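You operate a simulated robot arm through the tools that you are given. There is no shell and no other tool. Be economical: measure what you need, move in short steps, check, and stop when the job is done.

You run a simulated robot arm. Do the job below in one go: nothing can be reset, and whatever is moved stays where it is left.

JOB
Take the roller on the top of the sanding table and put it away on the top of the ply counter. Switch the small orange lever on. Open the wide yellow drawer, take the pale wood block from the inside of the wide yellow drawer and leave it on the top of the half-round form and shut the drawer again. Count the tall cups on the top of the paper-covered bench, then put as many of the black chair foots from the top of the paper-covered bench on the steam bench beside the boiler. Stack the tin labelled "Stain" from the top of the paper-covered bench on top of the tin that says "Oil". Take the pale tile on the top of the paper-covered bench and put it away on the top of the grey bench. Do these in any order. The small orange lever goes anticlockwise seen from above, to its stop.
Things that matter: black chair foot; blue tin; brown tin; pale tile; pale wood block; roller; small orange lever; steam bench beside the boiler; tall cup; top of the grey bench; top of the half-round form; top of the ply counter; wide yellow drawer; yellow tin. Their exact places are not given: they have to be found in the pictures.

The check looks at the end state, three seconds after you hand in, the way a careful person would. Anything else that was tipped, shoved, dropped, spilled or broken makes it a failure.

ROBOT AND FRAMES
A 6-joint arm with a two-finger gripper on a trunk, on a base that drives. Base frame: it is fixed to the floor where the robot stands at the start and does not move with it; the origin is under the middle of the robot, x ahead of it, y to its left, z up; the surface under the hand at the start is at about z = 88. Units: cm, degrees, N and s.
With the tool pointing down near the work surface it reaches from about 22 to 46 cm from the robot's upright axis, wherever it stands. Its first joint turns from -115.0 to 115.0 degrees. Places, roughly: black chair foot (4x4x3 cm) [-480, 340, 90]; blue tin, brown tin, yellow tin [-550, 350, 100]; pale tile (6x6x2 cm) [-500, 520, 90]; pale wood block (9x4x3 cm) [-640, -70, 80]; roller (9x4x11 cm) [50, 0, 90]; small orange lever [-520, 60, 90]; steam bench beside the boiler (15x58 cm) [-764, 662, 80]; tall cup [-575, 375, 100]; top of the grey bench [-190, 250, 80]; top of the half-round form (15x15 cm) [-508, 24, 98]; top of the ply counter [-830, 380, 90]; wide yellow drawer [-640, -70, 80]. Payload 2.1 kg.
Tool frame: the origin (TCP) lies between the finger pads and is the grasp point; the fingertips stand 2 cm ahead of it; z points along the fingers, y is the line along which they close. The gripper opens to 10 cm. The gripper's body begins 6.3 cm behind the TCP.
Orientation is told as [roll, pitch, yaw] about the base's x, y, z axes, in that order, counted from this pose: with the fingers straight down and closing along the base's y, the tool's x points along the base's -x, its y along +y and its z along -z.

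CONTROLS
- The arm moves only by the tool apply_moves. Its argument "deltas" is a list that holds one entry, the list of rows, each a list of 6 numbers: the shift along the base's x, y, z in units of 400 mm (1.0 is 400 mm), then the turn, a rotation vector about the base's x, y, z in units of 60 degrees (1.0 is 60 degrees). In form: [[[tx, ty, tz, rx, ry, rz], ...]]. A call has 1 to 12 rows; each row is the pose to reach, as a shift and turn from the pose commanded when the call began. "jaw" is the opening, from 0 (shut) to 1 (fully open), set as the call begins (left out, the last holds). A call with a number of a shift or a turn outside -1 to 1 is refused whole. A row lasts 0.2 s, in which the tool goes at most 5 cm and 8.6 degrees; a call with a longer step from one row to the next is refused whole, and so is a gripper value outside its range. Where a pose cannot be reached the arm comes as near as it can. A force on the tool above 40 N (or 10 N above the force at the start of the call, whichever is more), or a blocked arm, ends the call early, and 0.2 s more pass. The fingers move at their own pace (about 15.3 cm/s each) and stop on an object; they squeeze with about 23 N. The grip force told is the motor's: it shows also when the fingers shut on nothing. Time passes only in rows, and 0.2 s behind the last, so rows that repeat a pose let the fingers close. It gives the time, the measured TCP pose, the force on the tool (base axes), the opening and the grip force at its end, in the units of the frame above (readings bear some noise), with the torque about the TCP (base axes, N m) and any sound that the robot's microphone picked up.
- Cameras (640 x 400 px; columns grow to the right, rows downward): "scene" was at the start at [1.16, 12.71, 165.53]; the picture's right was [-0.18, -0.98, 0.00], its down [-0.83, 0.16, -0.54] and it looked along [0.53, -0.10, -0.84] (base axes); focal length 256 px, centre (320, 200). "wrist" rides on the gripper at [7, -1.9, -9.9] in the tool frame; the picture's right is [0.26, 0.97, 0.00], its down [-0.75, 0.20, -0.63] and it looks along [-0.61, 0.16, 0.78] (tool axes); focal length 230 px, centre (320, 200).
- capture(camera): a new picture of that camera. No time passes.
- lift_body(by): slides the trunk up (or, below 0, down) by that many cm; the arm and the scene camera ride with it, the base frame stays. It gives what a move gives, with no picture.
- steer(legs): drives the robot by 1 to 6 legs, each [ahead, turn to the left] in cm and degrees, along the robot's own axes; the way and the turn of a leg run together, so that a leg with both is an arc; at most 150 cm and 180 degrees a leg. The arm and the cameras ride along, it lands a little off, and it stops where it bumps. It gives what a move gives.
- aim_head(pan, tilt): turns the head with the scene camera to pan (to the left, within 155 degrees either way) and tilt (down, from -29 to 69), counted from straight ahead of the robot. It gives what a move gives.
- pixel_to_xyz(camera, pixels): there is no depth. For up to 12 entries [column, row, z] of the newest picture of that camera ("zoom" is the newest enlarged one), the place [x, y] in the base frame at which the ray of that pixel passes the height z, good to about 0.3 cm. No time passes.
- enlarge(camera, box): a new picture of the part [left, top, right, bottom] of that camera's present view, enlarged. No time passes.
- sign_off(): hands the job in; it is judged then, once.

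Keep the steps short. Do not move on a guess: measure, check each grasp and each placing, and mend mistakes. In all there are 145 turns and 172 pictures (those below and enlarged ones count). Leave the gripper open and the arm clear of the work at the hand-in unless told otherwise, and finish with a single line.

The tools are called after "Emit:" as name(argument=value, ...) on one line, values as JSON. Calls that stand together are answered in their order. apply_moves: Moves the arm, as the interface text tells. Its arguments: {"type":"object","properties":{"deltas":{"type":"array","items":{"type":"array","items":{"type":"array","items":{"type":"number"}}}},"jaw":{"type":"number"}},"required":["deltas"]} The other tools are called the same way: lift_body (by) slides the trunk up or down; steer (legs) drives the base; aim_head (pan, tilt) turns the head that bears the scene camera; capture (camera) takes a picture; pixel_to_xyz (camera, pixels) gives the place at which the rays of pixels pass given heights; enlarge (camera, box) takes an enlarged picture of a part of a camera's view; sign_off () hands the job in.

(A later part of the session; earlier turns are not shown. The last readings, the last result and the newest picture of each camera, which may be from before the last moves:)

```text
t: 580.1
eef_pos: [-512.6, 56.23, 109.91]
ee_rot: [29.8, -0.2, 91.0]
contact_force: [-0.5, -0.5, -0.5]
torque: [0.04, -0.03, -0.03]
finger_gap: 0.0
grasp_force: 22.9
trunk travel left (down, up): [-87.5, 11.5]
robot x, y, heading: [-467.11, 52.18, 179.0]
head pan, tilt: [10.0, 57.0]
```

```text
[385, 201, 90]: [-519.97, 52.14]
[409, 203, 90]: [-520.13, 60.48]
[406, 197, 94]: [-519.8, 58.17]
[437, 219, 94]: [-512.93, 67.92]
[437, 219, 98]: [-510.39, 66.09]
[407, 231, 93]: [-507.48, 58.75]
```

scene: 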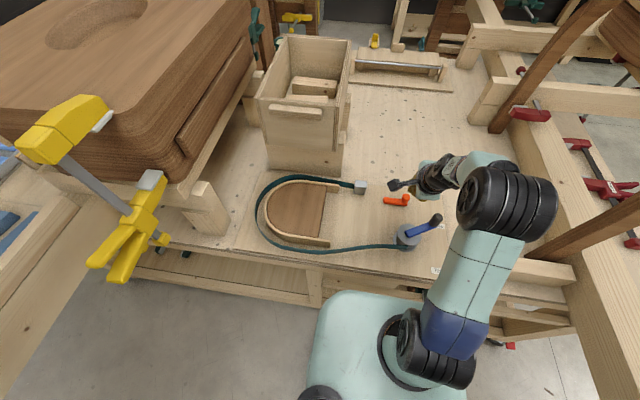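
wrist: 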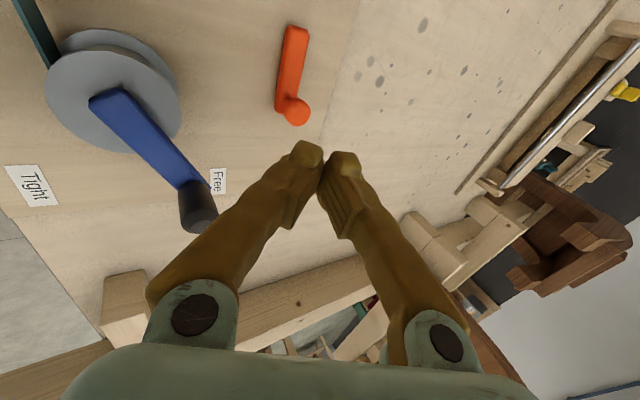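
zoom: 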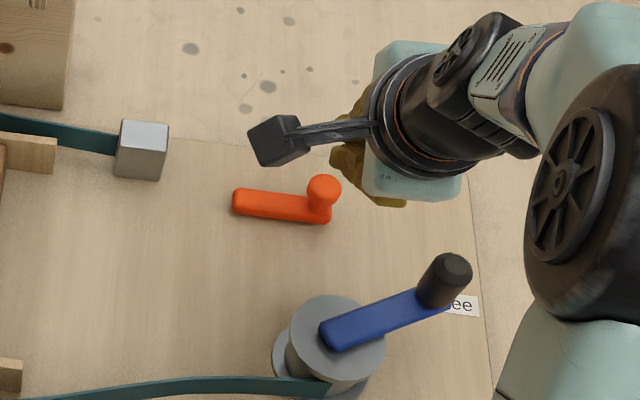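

All measures agree: bar from (−519.8, 51.7) to (−519.6, 60), spool centre about (−506.5, 58.6). I'll reduce the tilt to 20° to clear the spool and come down between the spool and the bar.

Emit:
apply_moves(deltas=[[[-0.05, 0.01, -0.05, 0, -0.08, 0], [-0.095, 0.015, -0.12, 0, -0.16, 0], [-0.095, 0.015, -0.2, 0, -0.16, 0], [-0.095, 0.015, -0.3, 0, -0.16, 0]]])

Emit:
enlarge(camera="scene", box=[340, 150, 470, 250])

Emit:
capture(camera="wrist")

```text
t: 581.1
eef_pos: [-516.51, 56.88, 99.67]
ee_rot: [21.1, -0.4, 91.3]
contact_force: [8.2, -0.1, 18.6]
torque: [0.11, 0.0, 0.19]
finger_gap: 0.0
grasp_force: 23.2
trunk travel left (down, up): [-87.5, 11.5]
robot x, y, heading: [-467.5, 52.33, 179.3]
head pan, tilt: [10.0, 57.0]
stopped in row 4: the force on the tool passed its limit at 78 N (the readings are from after the stop); the commanded pose is now the measured one
```

```text
4.00 times, centred on (405, 200) of scene
```

zoom: 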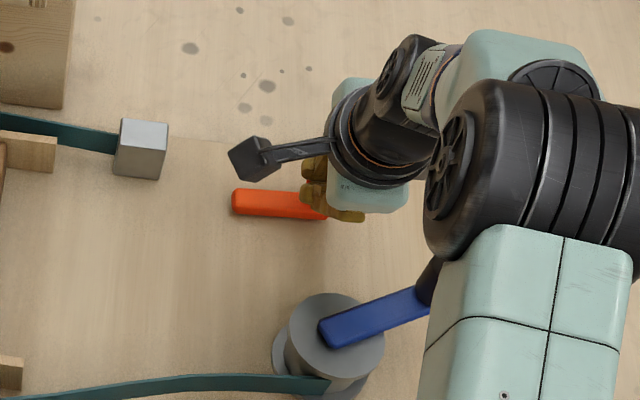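

```text
39 pictures are left
```

wrist: 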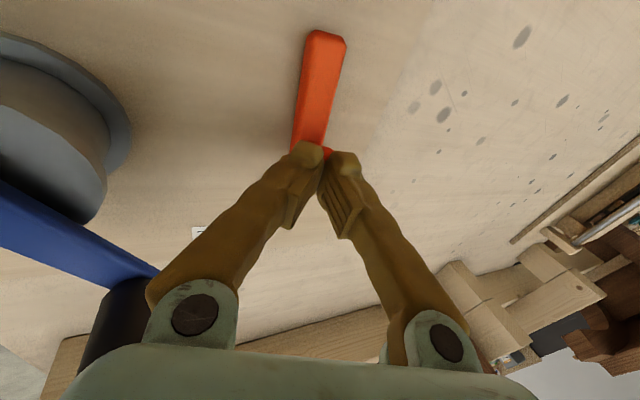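

The fingertips touched the knob's top at z≈97.8, so everything stands about 4 cm higher than I assumed. I'll rise a bit and re-measure at the corrected heights.

Emit:
pixel_to_xyz(camera="wrist", pixels=[[325, 35, 92], [325, 35, 94], [325, 35, 96], [300, 140, 94], [100, 200, 96]])

Emit:
pixel_to_xyz(camera="scene", pixels=[[385, 201, 92], [385, 201, 94], [385, 201, 96], [409, 203, 94], [406, 195, 98], [407, 231, 97]])

Emit:
apply_moves(deltas=[[[0.01, 0, 0.03, 0, 0, 0], [0.04, 0, 0.06, 0, 0, 0]]])

Emit:
capture(camera="wrist")

```text
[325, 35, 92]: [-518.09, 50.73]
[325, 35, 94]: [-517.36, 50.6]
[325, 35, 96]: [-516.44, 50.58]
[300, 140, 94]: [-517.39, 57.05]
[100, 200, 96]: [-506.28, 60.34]
```

```text
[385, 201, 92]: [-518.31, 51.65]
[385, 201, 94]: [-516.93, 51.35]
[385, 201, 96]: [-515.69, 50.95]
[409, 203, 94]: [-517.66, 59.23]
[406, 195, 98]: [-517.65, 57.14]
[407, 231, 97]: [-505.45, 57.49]
```

```text
t: 581.7
eef_pos: [-515.12, 56.81, 101.88]
ee_rot: [21.0, -0.2, 91.2]
contact_force: [-0.2, -0.3, -0.1]
torque: [0.02, 0.02, -0.01]
finger_gap: 0.01
grasp_force: 22.9
trunk travel left (down, up): [-87.5, 11.5]
robot x, y, heading: [-467.41, 52.43, 178.9]
head pan, tilt: [10.0, 57.0]
```

```text
38 pictures are left
```

wrist: 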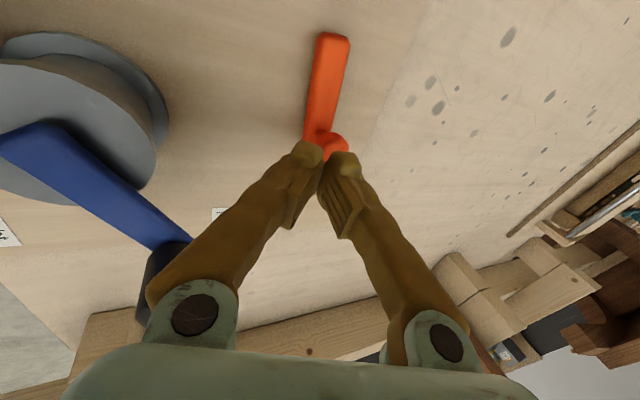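

The lever is unmoved. Corrected: pivot about (−517.5, 52), knob (−517.6, 57.1), top z 97.8. I'll lower just in front of the knob to z≈96.3.

Emit:
apply_moves(deltas=[[[0.025, 0.005, -0.03, 0, 0, 0], [0.025, 0.005, -0.08, 0, 0, 0], [0.025, 0.005, -0.14, 0, 0, 0]]])

Emit:
enlarge(camera="scene", box=[340, 150, 470, 250])

```text
t: 582.5
eef_pos: [-514.15, 57.22, 96.19]
ee_rot: [20.8, -0.2, 91.2]
contact_force: [-0.2, -0.2, 0.2]
torque: [0.02, 0.01, -0.03]
finger_gap: 0.0
grasp_force: 23.1
trunk travel left (down, up): [-87.5, 11.5]
robot x, y, heading: [-467.38, 52.41, 178.7]
head pan, tilt: [10.0, 57.0]
```

```text
4.00 times, centred on (405, 200) of scene
```

zoom: 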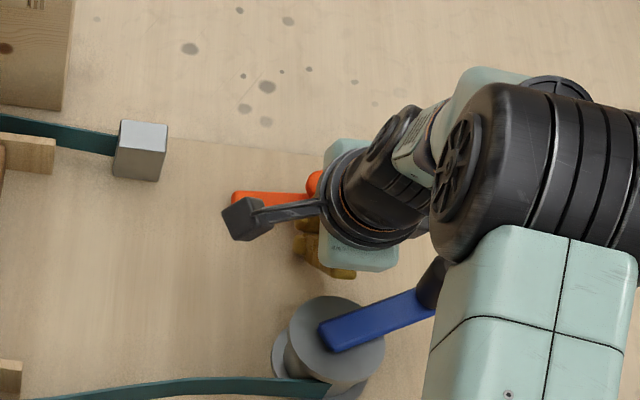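

Now I'll push −x in small steps along the arc.

Emit:
apply_moves(deltas=[[[-0.03, 0.0, 0, 0, 0, 0], [-0.06, 0.003, 0, 0, 0.02, 0], [-0.08, 0.005, 0, 0, 0.05, 0], [-0.1, 0.008, 0, 0, 0.08, 0]]])

Emit:
enlarge(camera="scene", box=[340, 150, 470, 250])

```text
t: 583.5
eef_pos: [-517.46, 57.37, 96.23]
ee_rot: [25.4, -0.2, 91.3]
contact_force: [26.3, -1.2, -10.4]
torque: [0.11, 0.03, 0.29]
finger_gap: 0.0
grasp_force: 23.0
trunk travel left (down, up): [-87.5, 11.5]
robot x, y, heading: [-467.13, 52.22, 179.1]
head pan, tilt: [10.0, 57.0]
```

```text
4.00 times, centred on (405, 200) of scene
```

zoom: 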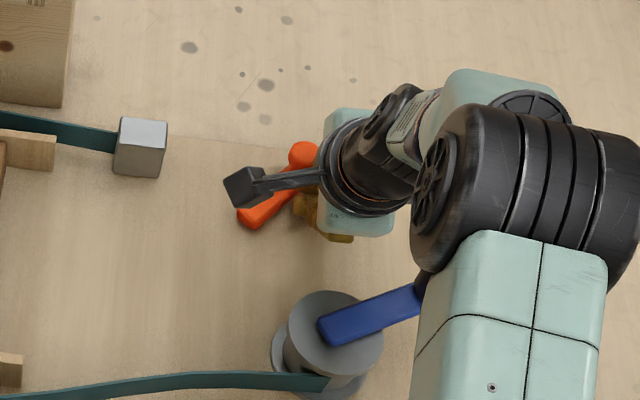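

It's turning correctly (now about 45°). Continuing along the arc.

Emit:
apply_moves(deltas=[[[-0.03, 0.0, 0, 0, 0.02, 0], [-0.06, -0.006, 0, 0, 0.05, 0], [-0.085, -0.02, 0, 0, 0.08, 0], [-0.1, -0.033, 0, 0, 0.1, 0]]])

Emit:
enlarge(camera="scene", box=[340, 150, 470, 250])

```text
t: 583.8
eef_pos: [-517.6, 57.5, 96.0]
ee_rot: [24.9, 0.1, 91.3]
contact_force: [23.0, 1.5, 6.6]
torque: [-0.05, 0.31, 0.23]
finger_gap: 0.01
grasp_force: 22.9
trunk travel left (down, up): [-87.5, 11.5]
robot x, y, heading: [-467.18, 52.59, 178.9]
head pan, tilt: [10.0, 57.0]
stopped in row 1: the force on the tool passed its limit at 43 N (the readings are from after the stop); the commanded pose is now the measured one
```

```text
4.00 times, centred on (405, 200) of scene
```

zoom: 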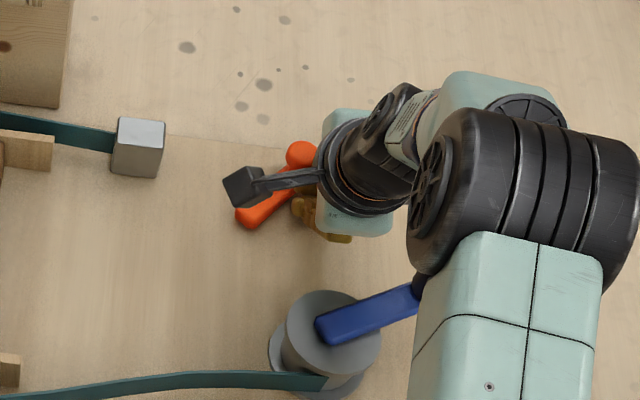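

It stopped at about 45–50°. I'll test whether that's the true stop by pushing a little more along the tangent.

Emit:
apply_moves(deltas=[[[-0.01, -0.005, 0, 0, 0, 0], [-0.02, -0.012, 0, 0, 0, 0], [-0.03, -0.022, 0, 0, 0, 0]]])

Emit:
enlarge(camera="scene", box=[340, 150, 470, 250])

```text
t: 584.4
eef_pos: [-517.52, 57.51, 95.87]
ee_rot: [24.4, 0.3, 91.1]
contact_force: [22.7, 14.6, 10.9]
torque: [-0.23, 0.09, 0.0]
finger_gap: 0.0
grasp_force: 23.4
trunk travel left (down, up): [-87.5, 11.5]
robot x, y, heading: [-467.01, 52.6, 178.4]
head pan, tilt: [10.0, 57.0]
stopped in row 2: the force on the tool passed its limit at 42 N (the readings are from after the stop); the commanded pose is now the measured one
```

```text
4.00 times, centred on (405, 200) of scene
```

zoom: 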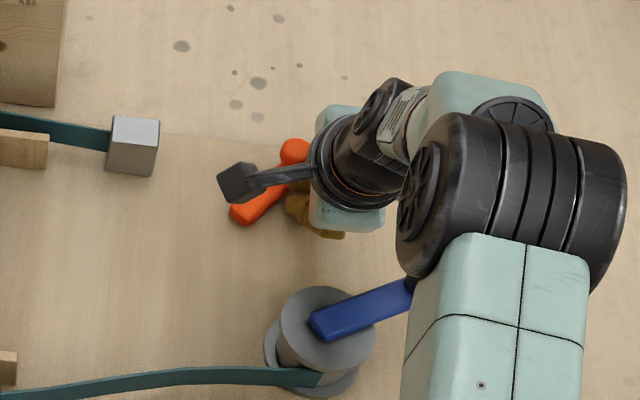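

The lever doesn't yield at 42 N, so it's at its stop. I'll back off and view it.

Emit:
apply_moves(deltas=[[[0.03, 0.01, 0, 0, 0, 0], [0.06, 0.01, 0.03, 0, 0, 0], [0.08, 0, 0.12, 0, -0.1, 0], [0.12, 0, 0.22, 0, -0.22, 0], [0.2, 0, 0.32, 0, -0.34, 0], [0.3, 0, 0.4, 0, -0.41, 0], [0.4, 0, 0.42, 0, -0.41, 0], [0.5, 0, 0.42, 0, -0.41, 0], [0.6, 0, 0.42, 0, -0.41, 0]]])

Emit:
enlarge(camera="scene", box=[300, 130, 460, 250])

```text
refused: row 5 steps farther than a row can; nothing moved
```

```text
3.33 times, centred on (380, 190) of scene
```

zoom: 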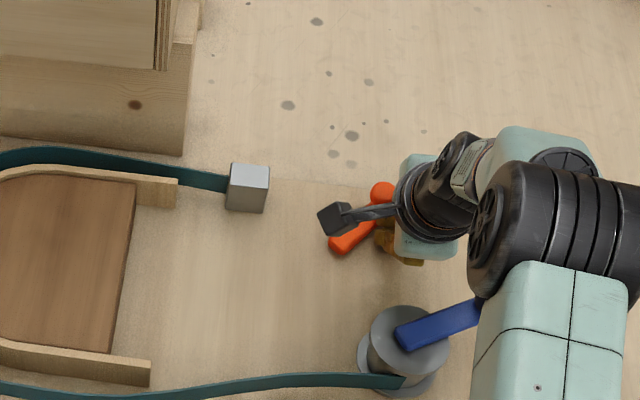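

Emit:
apply_moves(deltas=[[[0.03, 0.01, 0, 0, 0, 0], [0.06, 0.01, 0.03, 0, 0, 0], [0.08, 0, 0.12, 0, -0.1, 0], [0.12, 0, 0.21, 0, -0.22, 0], [0.18, 0, 0.29, 0, -0.34, 0], [0.26, 0, 0.36, 0, -0.41, 0], [0.36, 0, 0.4, 0, -0.41, 0], [0.46, 0, 0.42, 0, -0.41, 0], [0.56, 0, 0.42, 0, -0.41, 0]]])

Emit:
enlarge(camera="scene", box=[230, 120, 470, 270])

```text
t: 586.4
eef_pos: [-495.93, 57.17, 112.56]
ee_rot: [-0.3, 0.6, 91.0]
contact_force: [-0.6, -0.9, 0.3]
torque: [-0.01, 0.02, -0.01]
finger_gap: 0.0
grasp_force: 22.9
trunk travel left (down, up): [-87.5, 11.5]
robot x, y, heading: [-467.2, 52.6, 179.0]
head pan, tilt: [10.0, 57.0]
```

```text
2.67 times, centred on (350, 195) of scene
```

zoom: 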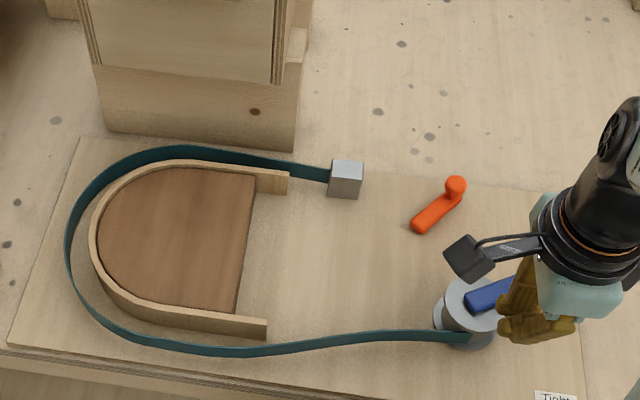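

The lever sits firmly at its stop. Next is the drawer near (−640, −70). I'll tuck, back out, and look south-west.

Emit:
apply_moves(deltas=[[[0.06, 0, 0.02, 0, 0, 0], [0.12, -0.05, 0.03, 0, 0, 0]]], jaw=0.5)

Emit:
steer(legs=[[-140, 0], [0, 90], [120, 0], [0, -60]])

Emit:
aim_head(pan=0, tilt=22)

Emit:
capture(camera="scene")

Emit:
pixel_to_xyz(camera="scene", pixels=[[320, 200, 0], [320, 250, 0], [200, 250, 0], [440, 250, 0], [320, 200, 80]])

```text
t: 587.0
eef_pos: [-491.22, 54.94, 113.49]
ee_rot: [-0.2, 0.6, 91.1]
contact_force: [1.1, -0.4, 0.7]
torque: [0.02, 0.04, -0.01]
finger_gap: 5.0
grasp_force: 0.0
trunk travel left (down, up): [-87.5, 11.5]
robot x, y, heading: [-467.28, 52.51, 179.1]
head pan, tilt: [10.0, 57.0]
```

```text
t: 606.1
eef_pos: [-357.04, -81.5, 113.44]
ee_rot: [-0.4, 0.6, 118.9]
contact_force: [0.2, -0.1, -0.6]
torque: [-0.01, 0.02, 0.02]
finger_gap: 5.0
grasp_force: 0.1
trunk travel left (down, up): [-87.5, 11.5]
robot x, y, heading: [-334.69, -72.52, -153.1]
head pan, tilt: [10.0, 57.0]
```

```text
t: 607.1
eef_pos: [-357.06, -81.52, 113.59]
ee_rot: [-0.4, 0.6, 119.1]
contact_force: [-0.6, -0.8, 0.0]
torque: [-0.04, -0.03, 0.0]
finger_gap: 5.0
grasp_force: 0.1
trunk travel left (down, up): [-87.5, 11.5]
robot x, y, heading: [-334.48, -72.23, -153.4]
head pan, tilt: [0.0, 22.0]
```

```text
31 pictures are left
```

scene: 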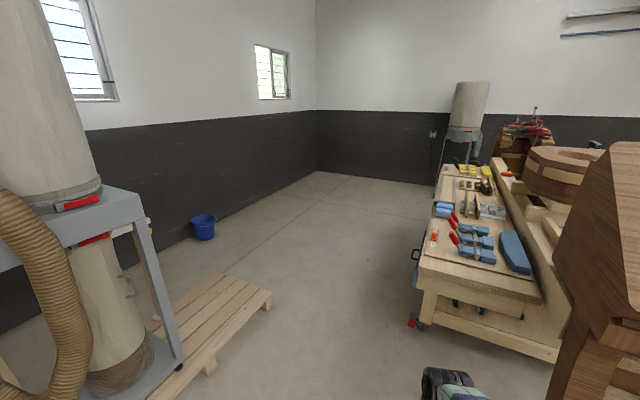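

```text
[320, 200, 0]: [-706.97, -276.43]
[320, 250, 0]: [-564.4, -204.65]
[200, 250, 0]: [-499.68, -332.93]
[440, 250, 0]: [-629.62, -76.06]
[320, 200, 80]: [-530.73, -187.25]
```

Emit:
pixel_to_xyz(camera="scene", pixels=[[412, 326, 0], [268, 298, 5], [215, 368, 0], [425, 292, 60], [415, 255, 70], [434, 190, 80], [205, 240, 0], [420, 262, 80], [183, 365, 0]])

Emit:
enlarge(camera="scene", box=[380, 150, 560, 340])

```text
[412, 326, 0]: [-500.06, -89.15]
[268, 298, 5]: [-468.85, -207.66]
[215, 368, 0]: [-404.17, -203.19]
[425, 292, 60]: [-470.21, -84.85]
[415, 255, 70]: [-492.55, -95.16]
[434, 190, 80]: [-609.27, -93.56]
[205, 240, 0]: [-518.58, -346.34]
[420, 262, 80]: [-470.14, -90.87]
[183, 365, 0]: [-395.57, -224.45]
```

```text
2.11 times, centred on (470, 245) of scene
```

zoom: 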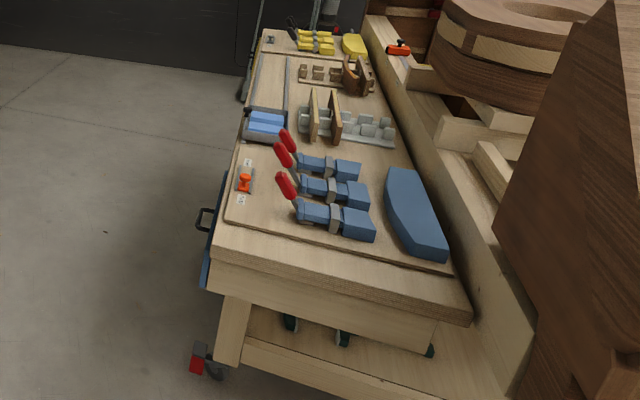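

The yellow drawer should be further along this south face. I'll drive the lane at y≈−152 to x≈−640 and face north.

Emit:
steer(legs=[[0, 10.6], [132, 0], [0, -37.2], [150, 0], [50, 0], [0, -90]])

Emit:
aim_head(pan=-5, tilt=50)

Emit:
capture(camera="scene")

```text
t: 629.6
eef_pos: [-638.21, -133.67, 113.45]
ee_rot: [-0.4, 0.6, 2.7]
contact_force: [0.2, 1.0, -0.2]
torque: [-0.02, 0.0, -0.01]
finger_gap: 5.01
grasp_force: 0.0
trunk travel left (down, up): [-87.5, 11.5]
robot x, y, heading: [-639.77, -157.81, 90.4]
head pan, tilt: [0.0, 22.0]
```

```text
t: 630.6
eef_pos: [-638.17, -133.83, 113.44]
ee_rot: [-0.4, 0.6, 2.8]
contact_force: [0.4, -1.2, -0.6]
torque: [-0.01, -0.01, 0.0]
finger_gap: 4.99
grasp_force: 0.1
trunk travel left (down, up): [-87.5, 11.5]
robot x, y, heading: [-639.81, -157.77, 90.7]
head pan, tilt: [-5.0, 50.0]
```

```text
29 pictures are left
```

scene: 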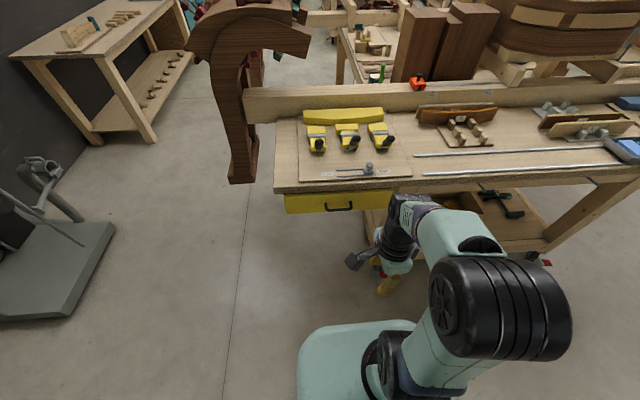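

I see the yellow drawer with its handle at (338,207). I'll enlarge and measure.

Emit:
enlarge(camera="scene", box=[270, 160, 430, 240])

Emit:
pixel_to_xyz(camera="scene", pixels=[[338, 208, 76], [338, 208, 80], [338, 208, 84], [275, 192, 88], [275, 192, 92], [286, 212, 74], [286, 194, 84], [324, 207, 80], [352, 207, 80], [238, 182, 0]])

Emit:
capture(camera="wrist")

```text
4.00 times, centred on (350, 200) of scene
```

zoom: 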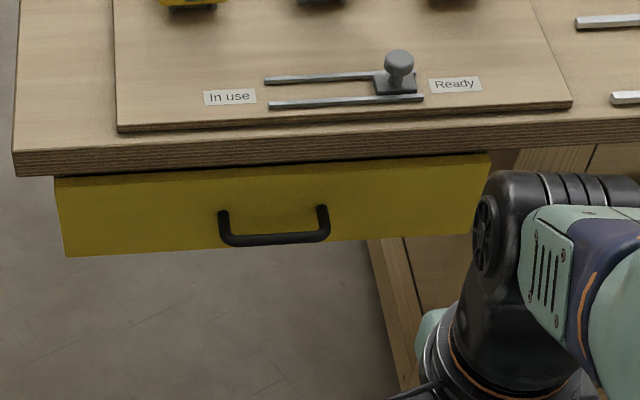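

```text
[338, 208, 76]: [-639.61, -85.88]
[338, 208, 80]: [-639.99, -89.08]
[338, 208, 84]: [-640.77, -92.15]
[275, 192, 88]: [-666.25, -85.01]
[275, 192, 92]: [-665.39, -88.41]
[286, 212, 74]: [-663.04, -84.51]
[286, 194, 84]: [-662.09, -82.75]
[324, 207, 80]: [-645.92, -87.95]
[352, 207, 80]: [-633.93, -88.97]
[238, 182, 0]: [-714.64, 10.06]
```

```text
27 pictures are left
```

wrist: 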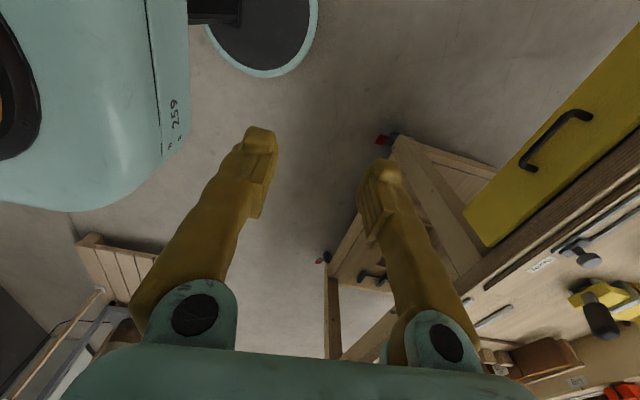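

Emit:
pixel_to_xyz(camera="wrist", pixels=[[552, 133, 76], [552, 133, 80], [552, 133, 84], [522, 160, 80], [580, 112, 80], [485, 248, 84], [466, 212, 76]])

Emit:
pixel_to_xyz(camera="zoom", pixels=[[275, 240, 76], [275, 240, 80], [275, 240, 84], [478, 235, 76], [490, 158, 84]])

```text
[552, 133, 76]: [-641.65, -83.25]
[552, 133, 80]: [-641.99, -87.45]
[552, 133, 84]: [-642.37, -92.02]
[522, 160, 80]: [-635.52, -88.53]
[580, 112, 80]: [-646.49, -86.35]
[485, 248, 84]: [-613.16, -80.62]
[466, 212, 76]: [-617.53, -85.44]
```

```text
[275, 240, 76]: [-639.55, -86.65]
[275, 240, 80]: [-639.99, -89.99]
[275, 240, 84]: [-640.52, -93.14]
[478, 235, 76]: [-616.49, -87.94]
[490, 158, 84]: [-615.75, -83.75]
```

The handle bar is at about (−640.3, −91.5, z≈83), standing about 5 cm off the drawer front. I'll drive up 23 cm, tilt the tool 45° forward and stop short of the handle to check.

Emit:
steer(legs=[[23, 0]])

Emit:
apply_moves(deltas=[[[-0.01, 0, -0.06, 0.125, 0, 0], [-0.02, 0.0, -0.12, 0.25, 0, 0], [-0.03, 0.02, -0.2, 0.375, 0, 0], [-0.04, 0.06, -0.28, 0.5, 0, 0], [-0.05, 0.11, -0.36, 0.625, 0, 0], [-0.05, 0.17, -0.44, 0.75, 0, 0], [-0.05, 0.24, -0.52, 0.75, 0, 0], [-0.05, 0.29, -0.59, 0.75, 0, 0]]], jaw=0.5)

Emit:
capture(camera="wrist")

Emit:
enlarge(camera="scene", box=[270, 180, 430, 280])

```text
t: 632.3
eef_pos: [-638.47, -111.24, 113.48]
ee_rot: [-0.3, 0.6, 2.9]
contact_force: [-0.8, -0.3, 0.6]
torque: [0.04, 0.01, 0.01]
finger_gap: 5.01
grasp_force: 0.1
trunk travel left (down, up): [-87.5, 11.5]
robot x, y, heading: [-640.17, -135.57, 90.8]
head pan, tilt: [-5.0, 50.0]
```

```text
t: 634.1
eef_pos: [-635.34, -99.19, 90.87]
ee_rot: [46.4, -1.6, 2.9]
contact_force: [-3.4, -9.4, -10.7]
torque: [1.36, -0.21, -0.21]
finger_gap: 4.99
grasp_force: 0.1
out of reach, approached as far as the arm can: row 2, 3, 4, 5, 6, 7, 8
trunk travel left (down, up): [-87.5, 11.5]
robot x, y, heading: [-640.18, -135.07, 90.5]
head pan, tilt: [-5.0, 50.0]
```

```text
26 pictures are left
```

wrist: 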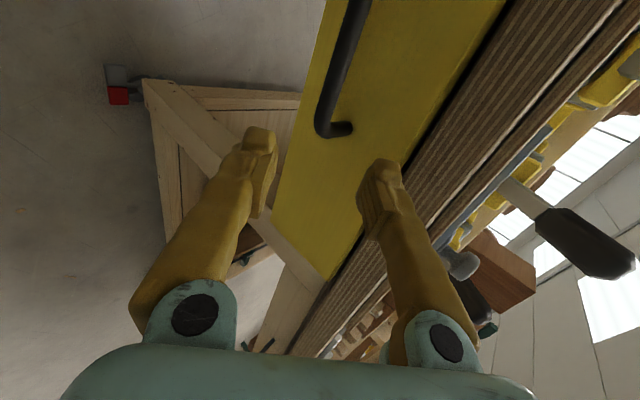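

```text
4.00 times, centred on (350, 230) of scene
```

zoom: 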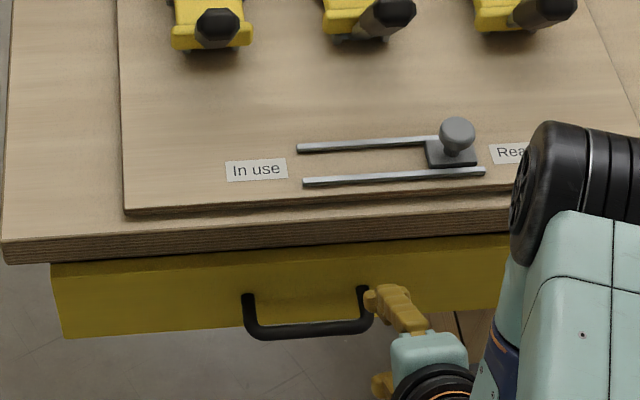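

I'm too close for the tilted pose, and a finger is beside the handle's end. I'll retreat, back the base 9 cm, then line up on the bar's centre.

Emit:
apply_moves(deltas=[[[0, -0.05, 0.04, 0, 0, 0], [0, -0.1, 0.1, 0, 0, 0]]])

Emit:
steer(legs=[[-9, 0]])

Emit:
apply_moves(deltas=[[[-0.06, 0.05, 0, 0, 0, 0], [-0.12, 0.1, 0, 0, 0, 0], [-0.12, 0.2, -0.03, 0, 0, 0], [-0.12, 0.27, -0.1, 0, 0, 0]]])

Emit:
capture(camera="wrist")

Emit:
enlarge(camera="scene", box=[270, 170, 430, 270])

```text
t: 634.9
eef_pos: [-634.29, -100.52, 94.82]
ee_rot: [51.3, -5.4, 2.5]
contact_force: [-0.1, -0.4, -0.3]
torque: [-0.03, -0.04, 0.01]
finger_gap: 4.98
grasp_force: 0.0
trunk travel left (down, up): [-87.5, 11.5]
robot x, y, heading: [-640.32, -135.27, 90.4]
head pan, tilt: [-5.0, 50.0]
stopped in row 2: the arm was blocked; the commanded pose is now the measured one
```

```text
t: 636.0
eef_pos: [-634.15, -108.53, 94.1]
ee_rot: [50.4, -5.2, 2.4]
contact_force: [-0.2, -0.3, 0.3]
torque: [-0.07, -0.04, -0.02]
finger_gap: 5.01
grasp_force: 0.1
trunk travel left (down, up): [-87.5, 11.5]
robot x, y, heading: [-640.19, -144.53, 90.3]
head pan, tilt: [-5.0, 50.0]
```

```text
t: 637.0
eef_pos: [-633.65, -99.12, 90.81]
ee_rot: [51.2, -4.0, 3.7]
contact_force: [0.3, 0.1, 0.2]
torque: [-0.02, 0.01, -0.02]
finger_gap: 5.01
grasp_force: 0.0
out of reach, approached as far as the arm can: row 1, 2, 3, 4
trunk travel left (down, up): [-87.5, 11.5]
robot x, y, heading: [-640.05, -144.5, 90.4]
head pan, tilt: [-5.0, 50.0]
```

```text
24 pictures are left
```

wrist: 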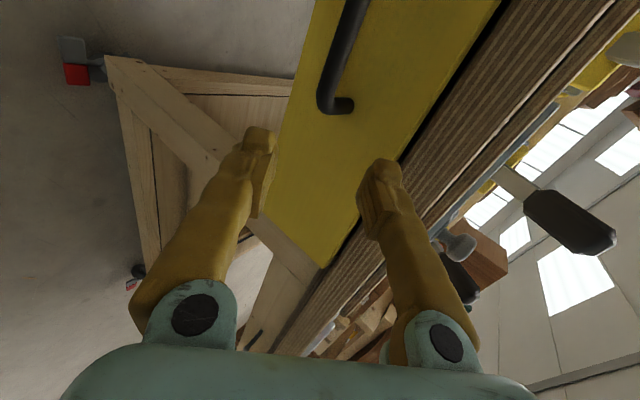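

```text
4.00 times, centred on (350, 220) of scene
```

zoom: 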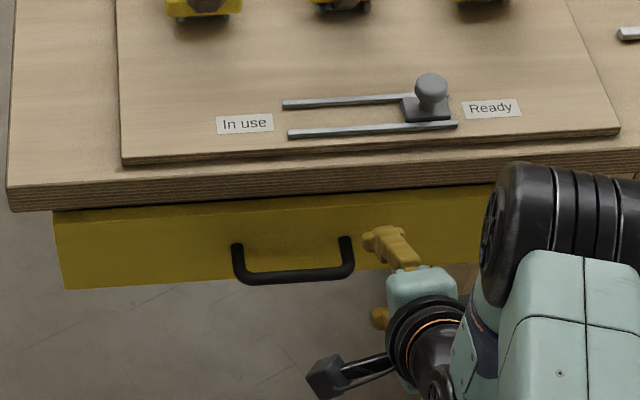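

The 45° tilt exceeds the wrist's range here, so I'll use about 30° instead and re-approach the bar's centre.

Emit:
apply_moves(deltas=[[[0, -0.05, 0.06, -0.12, 0.03, 0], [-0.01, -0.08, 0.12, -0.24, 0.06, 0], [-0.02, -0.1, 0.14, -0.35, 0.085, 0], [-0.03, -0.1, 0.14, -0.35, 0.085, 0], [-0.03, -0.1, 0.14, -0.35, 0.085, 0]]])

Emit:
capture(camera="wrist")

```text
t: 638.2
eef_pos: [-634.83, -103.0, 96.16]
ee_rot: [30.1, 1.2, 2.9]
contact_force: [0.2, -0.5, 0.2]
torque: [-0.02, 0.0, -0.01]
finger_gap: 4.99
grasp_force: 0.0
trunk travel left (down, up): [-87.5, 11.5]
robot x, y, heading: [-640.19, -144.59, 90.6]
head pan, tilt: [-5.0, 50.0]
```

```text
22 pictures are left
```

wrist: 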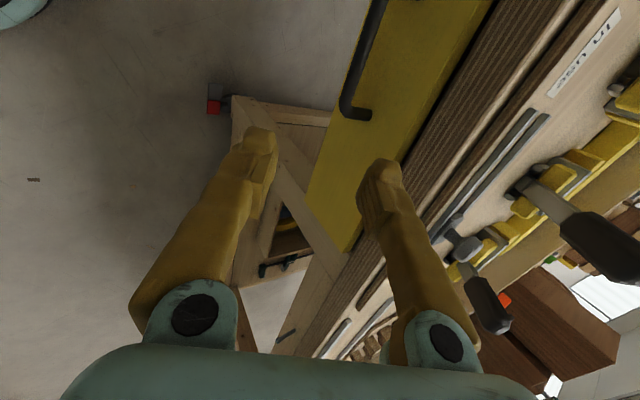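

Emit:
pixel_to_xyz(camera="wrist", pixels=[[347, 100, 80], [347, 100, 82], [347, 100, 84], [365, 30, 82], [345, 248, 84], [345, 248, 88]])

Emit:
pixel_to_xyz(camera="zoom", pixels=[[345, 275, 80], [345, 275, 82], [345, 275, 84], [240, 278, 82]])

```text
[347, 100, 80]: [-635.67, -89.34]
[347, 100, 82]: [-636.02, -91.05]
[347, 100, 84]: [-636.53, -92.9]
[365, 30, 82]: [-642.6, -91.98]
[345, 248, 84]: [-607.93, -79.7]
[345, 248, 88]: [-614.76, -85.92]
```

```text
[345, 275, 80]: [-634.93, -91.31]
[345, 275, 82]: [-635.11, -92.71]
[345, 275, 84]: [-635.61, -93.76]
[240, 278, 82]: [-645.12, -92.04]
```

Now everything fits: bar at about (−640.4, −94.1, 85). I'll approach along the tool axis.

Emit:
apply_moves(deltas=[[[-0.07, 0.05, -0.04, 0, 0, 0], [-0.14, 0.1, -0.08, 0, 0, 0], [-0.14, 0.14, -0.13, 0, 0, 0], [-0.14, 0.175, -0.19, 0, 0, 0]]])

Emit:
capture(camera="wrist")

```text
t: 639.2
eef_pos: [-640.45, -95.98, 88.36]
ee_rot: [30.2, 1.1, 3.0]
contact_force: [-0.8, -0.2, 0.0]
torque: [-0.01, -0.02, 0.01]
finger_gap: 5.0
grasp_force: 0.0
out of reach, approached as far as the arm can: row 2
trunk travel left (down, up): [-87.5, 11.5]
robot x, y, heading: [-640.17, -144.35, 90.3]
head pan, tilt: [-5.0, 50.0]
```

```text
21 pictures are left
```

wrist: 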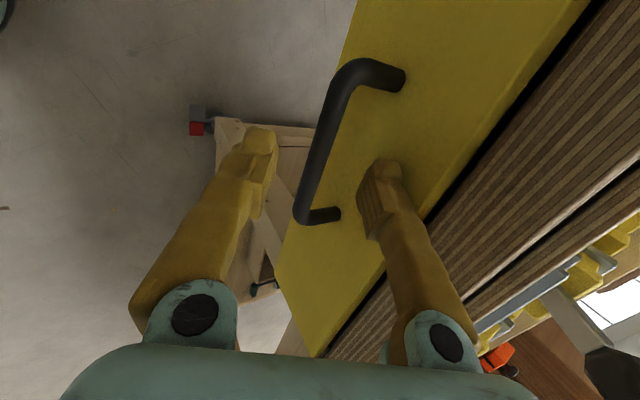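

The bar runs between the fingers. I'll advance 2 cm and close.

Emit:
apply_moves(deltas=[[[0, 0.01, -0.025, 0, 0, 0], [0, 0.022, -0.048, 0, 0, 0]]])

Emit:
apply_moves(deltas=[[[0, 0, 0, 0, 0, 0], [0, 0, 0, 0, 0, 0], [0, 0, 0, 0, 0, 0]]], jaw=0)

Emit:
capture(camera="wrist")

```text
t: 639.8
eef_pos: [-640.5, -95.57, 86.96]
ee_rot: [30.4, 1.0, 3.0]
contact_force: [-1.4, -14.0, 7.6]
torque: [0.44, -0.07, -0.07]
finger_gap: 4.54
grasp_force: 0.0
trunk travel left (down, up): [-87.5, 11.5]
robot x, y, heading: [-640.13, -144.25, 90.4]
head pan, tilt: [-5.0, 50.0]
```

```text
t: 640.6
eef_pos: [-640.3, -95.16, 86.48]
ee_rot: [30.0, 1.0, 2.9]
contact_force: [-0.5, -2.9, -9.4]
torque: [-0.02, 0.39, -0.77]
finger_gap: 0.58
grasp_force: 33.0
trunk travel left (down, up): [-87.5, 11.5]
robot x, y, heading: [-640.39, -144.63, 90.3]
head pan, tilt: [-5.0, 50.0]
```

```text
20 pictures are left
```

wrist: 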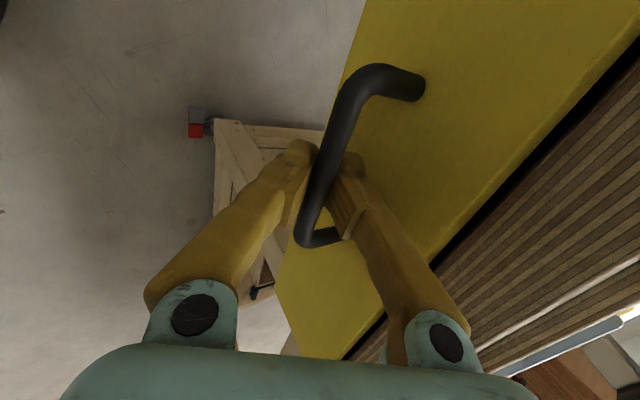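

The handle is gripped. I'll pull the drawer by driving back 28 cm.

Emit:
steer(legs=[[-14, 0], [-14, 0]])

Emit:
capture(camera="scene")

```text
t: 642.8
eef_pos: [-640.4, -121.71, 86.45]
ee_rot: [29.8, 1.1, 3.1]
contact_force: [-7.4, 3.1, -20.2]
torque: [0.1, 1.01, -0.43]
finger_gap: 0.58
grasp_force: 33.1
trunk travel left (down, up): [-87.5, 11.5]
robot x, y, heading: [-640.14, -170.81, 90.8]
head pan, tilt: [-5.0, 50.0]
stopped in leg 2: the force on the tool passed its limit at 46 N (the readings are from after the stop); the commanded pose is now the measured one
```

```text
19 pictures are left
```

scene: 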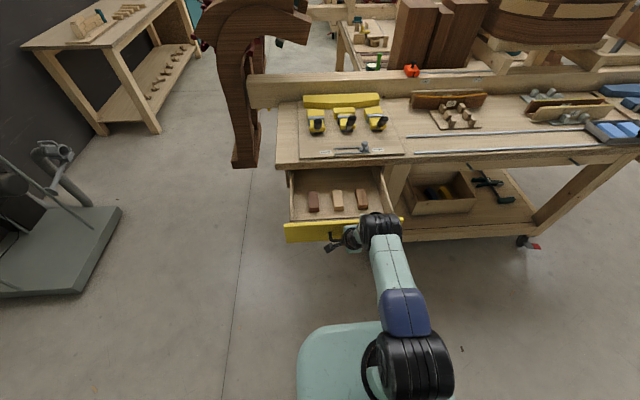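

The drawer opened fully (26.6 cm). There are three blocks, and the middle one (338,200) is the pale one. I'll release the handle and retreat.

Emit:
apply_moves(deltas=[[[0, 0, 0, 0, 0, 0], [0, 0, 0, 0, 0, 0], [0, -0.03, 0.05, 0, 0, 0], [0, -0.06, 0.11, 0, 0, 0], [0, -0.1, 0.2, -0.1, 0, 0], [0, -0.12, 0.3, -0.24, 0, 0], [0, -0.12, 0.4, -0.38, 0, 0], [0, -0.12, 0.5, -0.5, 0, 0], [0, -0.12, 0.6, -0.5, 0, 0]]], jaw=0.6)

Emit:
enlarge(camera="scene", box=[270, 140, 430, 260])

Emit:
pixel_to_xyz(camera="scene", pixels=[[338, 200, 83], [338, 191, 83], [338, 209, 83], [286, 240, 79], [405, 234, 79], [286, 224, 88], [403, 217, 88], [277, 170, 90], [338, 200, 86]])

```text
t: 644.8
eef_pos: [-640.19, -126.65, 110.91]
ee_rot: [0.4, 2.5, 2.0]
contact_force: [0.1, -0.8, 0.4]
torque: [0.0, 0.01, -0.02]
finger_gap: 6.0
grasp_force: 0.0
out of reach, approached as far as the arm can: row 6
trunk travel left (down, up): [-87.5, 11.5]
robot x, y, heading: [-639.98, -170.83, 90.7]
head pan, tilt: [-5.0, 50.0]
```

```text
3.33 times, centred on (350, 200) of scene
```

zoom: 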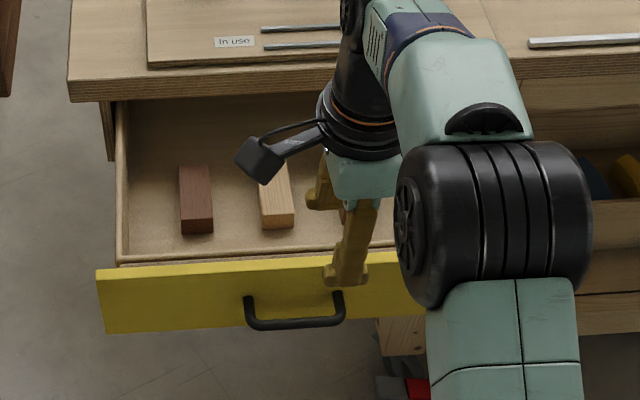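

```text
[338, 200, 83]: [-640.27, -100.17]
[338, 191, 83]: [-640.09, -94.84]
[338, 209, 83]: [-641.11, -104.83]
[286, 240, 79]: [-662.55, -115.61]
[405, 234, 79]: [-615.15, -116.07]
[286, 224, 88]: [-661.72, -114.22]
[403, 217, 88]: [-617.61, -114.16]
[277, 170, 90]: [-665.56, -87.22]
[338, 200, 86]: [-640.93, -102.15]
```

The pale block lies along y at (−640.6, −100.8). I'll drive forward 26 cm, turn the tool 88° and position above it.

Emit:
steer(legs=[[26, 0]])

Emit:
apply_moves(deltas=[[[0, -0.03, 0.02, 0, -0.02, 0.13], [0, -0.06, 0.03, 0, -0.04, 0.26], [0, -0.08, 0.03, 0, -0.04, 0.39], [0, -0.08, 0.03, 0, -0.04, 0.52], [0, -0.08, 0.03, 0, -0.04, 0.65], [0, -0.08, 0.03, 0, -0.04, 0.78], [0, -0.08, 0.03, 0, -0.04, 0.91]]], jaw=0.65)

Emit:
apply_moves(deltas=[[[0, 0, 0, 0, 0, 0.13], [0, 0.02, 0, 0, 0, 0.26], [0, 0.05, 0, 0, 0, 0.39], [0, 0.08, -0.02, 0, 0, 0.52], [0, 0.08, -0.1, 0, 0, 0.556], [0, 0.08, -0.2, 0, 0, 0.556], [0, 0.08, -0.3, 0, 0, 0.556]]])

Emit:
capture(camera="wrist")

```text
t: 646.7
eef_pos: [-640.49, -100.79, 110.9]
ee_rot: [0.5, 2.5, 2.1]
contact_force: [-0.3, -0.3, -0.5]
torque: [-0.02, -0.01, 0.02]
finger_gap: 5.99
grasp_force: 0.1
trunk travel left (down, up): [-87.5, 11.5]
robot x, y, heading: [-640.3, -144.91, 90.8]
head pan, tilt: [-5.0, 50.0]
```

```text
t: 648.3
eef_pos: [-640.57, -103.87, 111.83]
ee_rot: [-0.8, 0.6, 56.8]
contact_force: [0.3, 0.4, 0.9]
torque: [-0.01, 0.0, -0.01]
finger_gap: 6.49
grasp_force: 0.0
trunk travel left (down, up): [-87.5, 11.5]
robot x, y, heading: [-640.21, -145.19, 90.7]
head pan, tilt: [-5.0, 50.0]
```

```text
t: 649.9
eef_pos: [-640.33, -100.46, 99.93]
ee_rot: [-0.9, 0.4, 90.0]
contact_force: [-0.9, 0.9, 0.2]
torque: [-0.02, 0.04, 0.01]
finger_gap: 6.49
grasp_force: 0.1
trunk travel left (down, up): [-87.5, 11.5]
robot x, y, heading: [-640.21, -144.73, 90.9]
head pan, tilt: [-5.0, 50.0]
```

```text
17 pictures are left
```

wrist: 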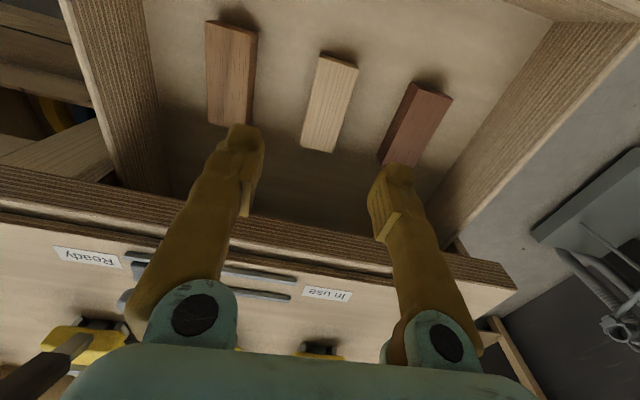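

Emit:
pixel_to_xyz(camera="wrist", pixels=[[330, 103, 82], [330, 103, 84], [339, 60, 83], [320, 147, 83], [311, 97, 83], [349, 108, 83]])

```text
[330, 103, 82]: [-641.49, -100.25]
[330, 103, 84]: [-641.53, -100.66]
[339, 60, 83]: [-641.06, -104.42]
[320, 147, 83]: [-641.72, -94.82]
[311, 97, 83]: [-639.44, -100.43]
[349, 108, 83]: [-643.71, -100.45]
```

Emit:
apply_moves(deltas=[[[-0.03, -0.015, -0.08, 0, 0, 0.065], [-0.03, -0.015, -0.18, 0, 0, 0.065], [-0.03, -0.015, -0.28, 0, 0, 0.065], [-0.03, -0.015, -0.35, 0, 0, 0.065], [-0.03, -0.015, -0.39, 0, 0, 0.065], [-0.03, -0.015, -0.415, 0, 0, 0.065]]])

Emit:
capture(camera="wrist")

```text
t: 651.2
eef_pos: [-641.75, -100.91, 84.69]
ee_rot: [-0.7, -0.6, 94.0]
contact_force: [2.5, -1.9, 20.2]
torque: [-0.15, 0.77, 0.19]
finger_gap: 6.49
grasp_force: 0.1
trunk travel left (down, up): [-87.5, 11.5]
robot x, y, heading: [-639.83, -144.91, 90.4]
head pan, tilt: [-5.0, 50.0]
stopped in row 6: the force on the tool passed its limit at 46 N (the readings are from after the stop); the commanded pose is now the measured one
```

```text
16 pictures are left
```

wrist: 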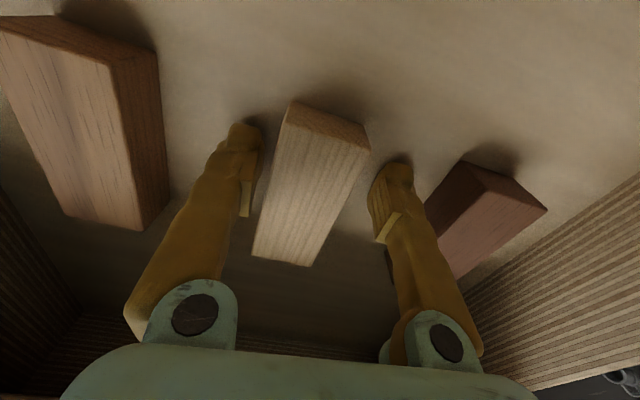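

The fingertips touched the drawer floor with the block between them. I'll rise slightly, close, then lift.

Emit:
apply_moves(deltas=[[[0, 0, 0.01, 0, 0, 0], [0, 0, 0.01, 0, 0, 0]]])

Emit:
apply_moves(deltas=[[[0, 0, 0, 0, 0, 0], [0, 0, 0, 0, 0, 0], [0, 0, 0, 0, 0, 0]]], jaw=0)

Emit:
apply_moves(deltas=[[[0, 0, 0.05, 0, 0, 0], [0, 0, 0.15, 0, 0, 0], [0, 0, 0.26, 0, 0, 0], [0, -0.02, 0.37, 0, 0, 0], [0, -0.1, 0.46, 0, 0, 0], [0, -0.2, 0.55, 0, 0, 0], [0, -0.3, 0.62, 0, 0, 0], [0, -0.4, 0.66, 0, 0, 0], [0, -0.48, 0.7, 0, 0, 0]]])

Emit:
capture(camera="wrist")

```text
t: 651.8
eef_pos: [-641.74, -100.79, 84.73]
ee_rot: [-0.7, -0.2, 93.9]
contact_force: [-0.2, 0.0, 0.2]
torque: [0.02, 0.01, -0.04]
finger_gap: 6.52
grasp_force: 0.1
trunk travel left (down, up): [-87.5, 11.5]
robot x, y, heading: [-640.32, -144.96, 90.6]
head pan, tilt: [-5.0, 50.0]
```

```text
t: 652.6
eef_pos: [-641.69, -100.84, 84.7]
ee_rot: [-0.7, -0.2, 93.8]
contact_force: [0.1, -0.6, -0.1]
torque: [-0.01, -0.02, 0.02]
finger_gap: 3.89
grasp_force: 23.2
trunk travel left (down, up): [-87.5, 11.5]
robot x, y, heading: [-639.9, -145.19, 90.6]
head pan, tilt: [-5.0, 50.0]
```

```text
refused: row 6 steps farther than a row can; nothing moved
```

```text
15 pictures are left
```

wrist: 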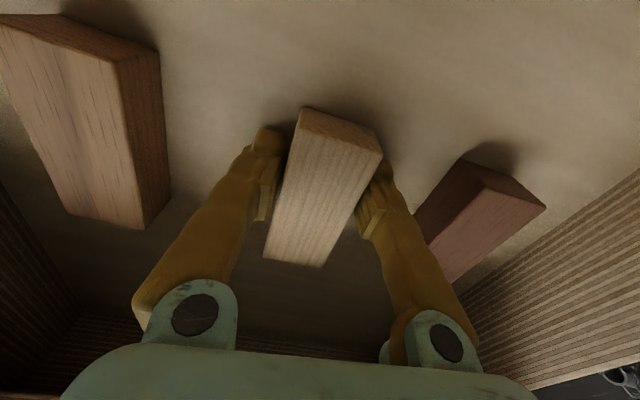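

The block is held (3.9 cm), but the lift was refused for step size. I'll lift with shorter steps, tuck, and start driving to the half-round form.

Emit:
apply_moves(deltas=[[[0, 0, 0.05, 0, 0, 0], [0, 0, 0.15, 0, 0, 0], [0, 0, 0.26, 0, 0, 0], [0, 0, 0.37, 0, 0, 0], [0, -0.02, 0.48, 0, 0, 0], [0, -0.1, 0.56, 0, 0, 0], [0, -0.2, 0.62, 0, 0, 0], [0, -0.3, 0.66, 0, 0, 0], [0, -0.4, 0.7, 0, 0, 0], [0, -0.48, 0.72, 0, 0, 0]]])

Emit:
steer(legs=[[-13, 0], [0, -90.6], [150, 0], [50, 0], [0, 37], [132, 0]])

Emit:
capture(camera="wrist")

```text
t: 654.8
eef_pos: [-641.69, -120.18, 113.53]
ee_rot: [-0.6, -0.3, 93.9]
contact_force: [0.0, 0.0, -0.4]
torque: [0.0, 0.0, -0.01]
finger_gap: 3.9
grasp_force: 22.8
trunk travel left (down, up): [-87.5, 11.5]
robot x, y, heading: [-640.18, -144.91, 90.6]
head pan, tilt: [-5.0, 50.0]
```

```text
t: 677.6
eef_pos: [-314.14, -61.25, 113.53]
ee_rot: [-0.8, -0.2, 40.2]
contact_force: [-1.2, 0.7, -1.0]
torque: [-0.02, -0.02, -0.04]
finger_gap: 3.88
grasp_force: 23.3
trunk travel left (down, up): [-87.5, 11.5]
robot x, y, heading: [-333.68, -77.51, 37.1]
head pan, tilt: [-5.0, 50.0]
```

```text
14 pictures are left
```

wrist: 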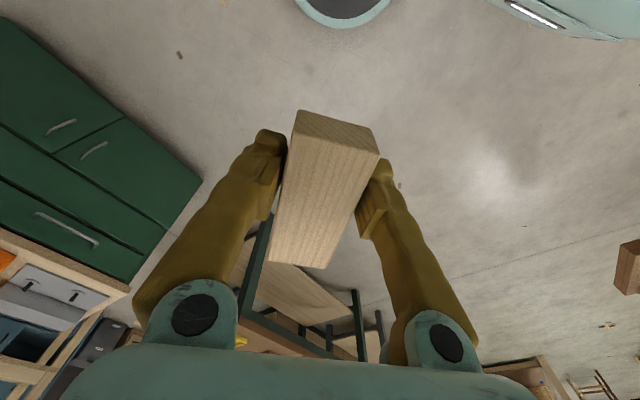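

The block is held firmly. Driving to the front of the lever bench again.

Emit:
steer(legs=[[0, 52.9], [109, 0], [0, 90], [118, 0]])

Emit:
aim_head(pan=5, tilt=55)

Emit:
capture(camera="scene")

```text
t: 694.9
eef_pos: [-477.01, 33.53, 113.49]
ee_rot: [-0.7, -0.4, -178.3]
contact_force: [0.4, -0.7, -0.8]
torque: [0.0, 0.01, -0.01]
finger_gap: 3.88
grasp_force: 23.0
trunk travel left (down, up): [-87.5, 11.5]
robot x, y, heading: [-452.2, 34.4, 178.3]
head pan, tilt: [-5.0, 50.0]
```

```text
t: 695.7
eef_pos: [-477.06, 33.51, 113.55]
ee_rot: [-0.7, -0.2, -178.3]
contact_force: [-0.2, 0.0, -0.9]
torque: [-0.01, -0.01, 0.0]
finger_gap: 3.9
grasp_force: 23.0
trunk travel left (down, up): [-87.5, 11.5]
robot x, y, heading: [-451.88, 34.08, 178.4]
head pan, tilt: [5.0, 55.0]
```

```text
13 pictures are left
```

scene: 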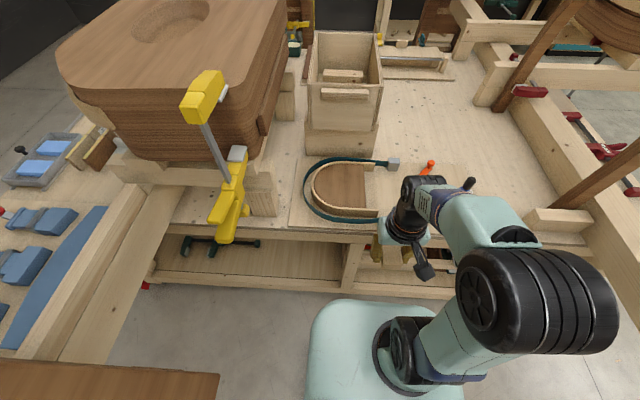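

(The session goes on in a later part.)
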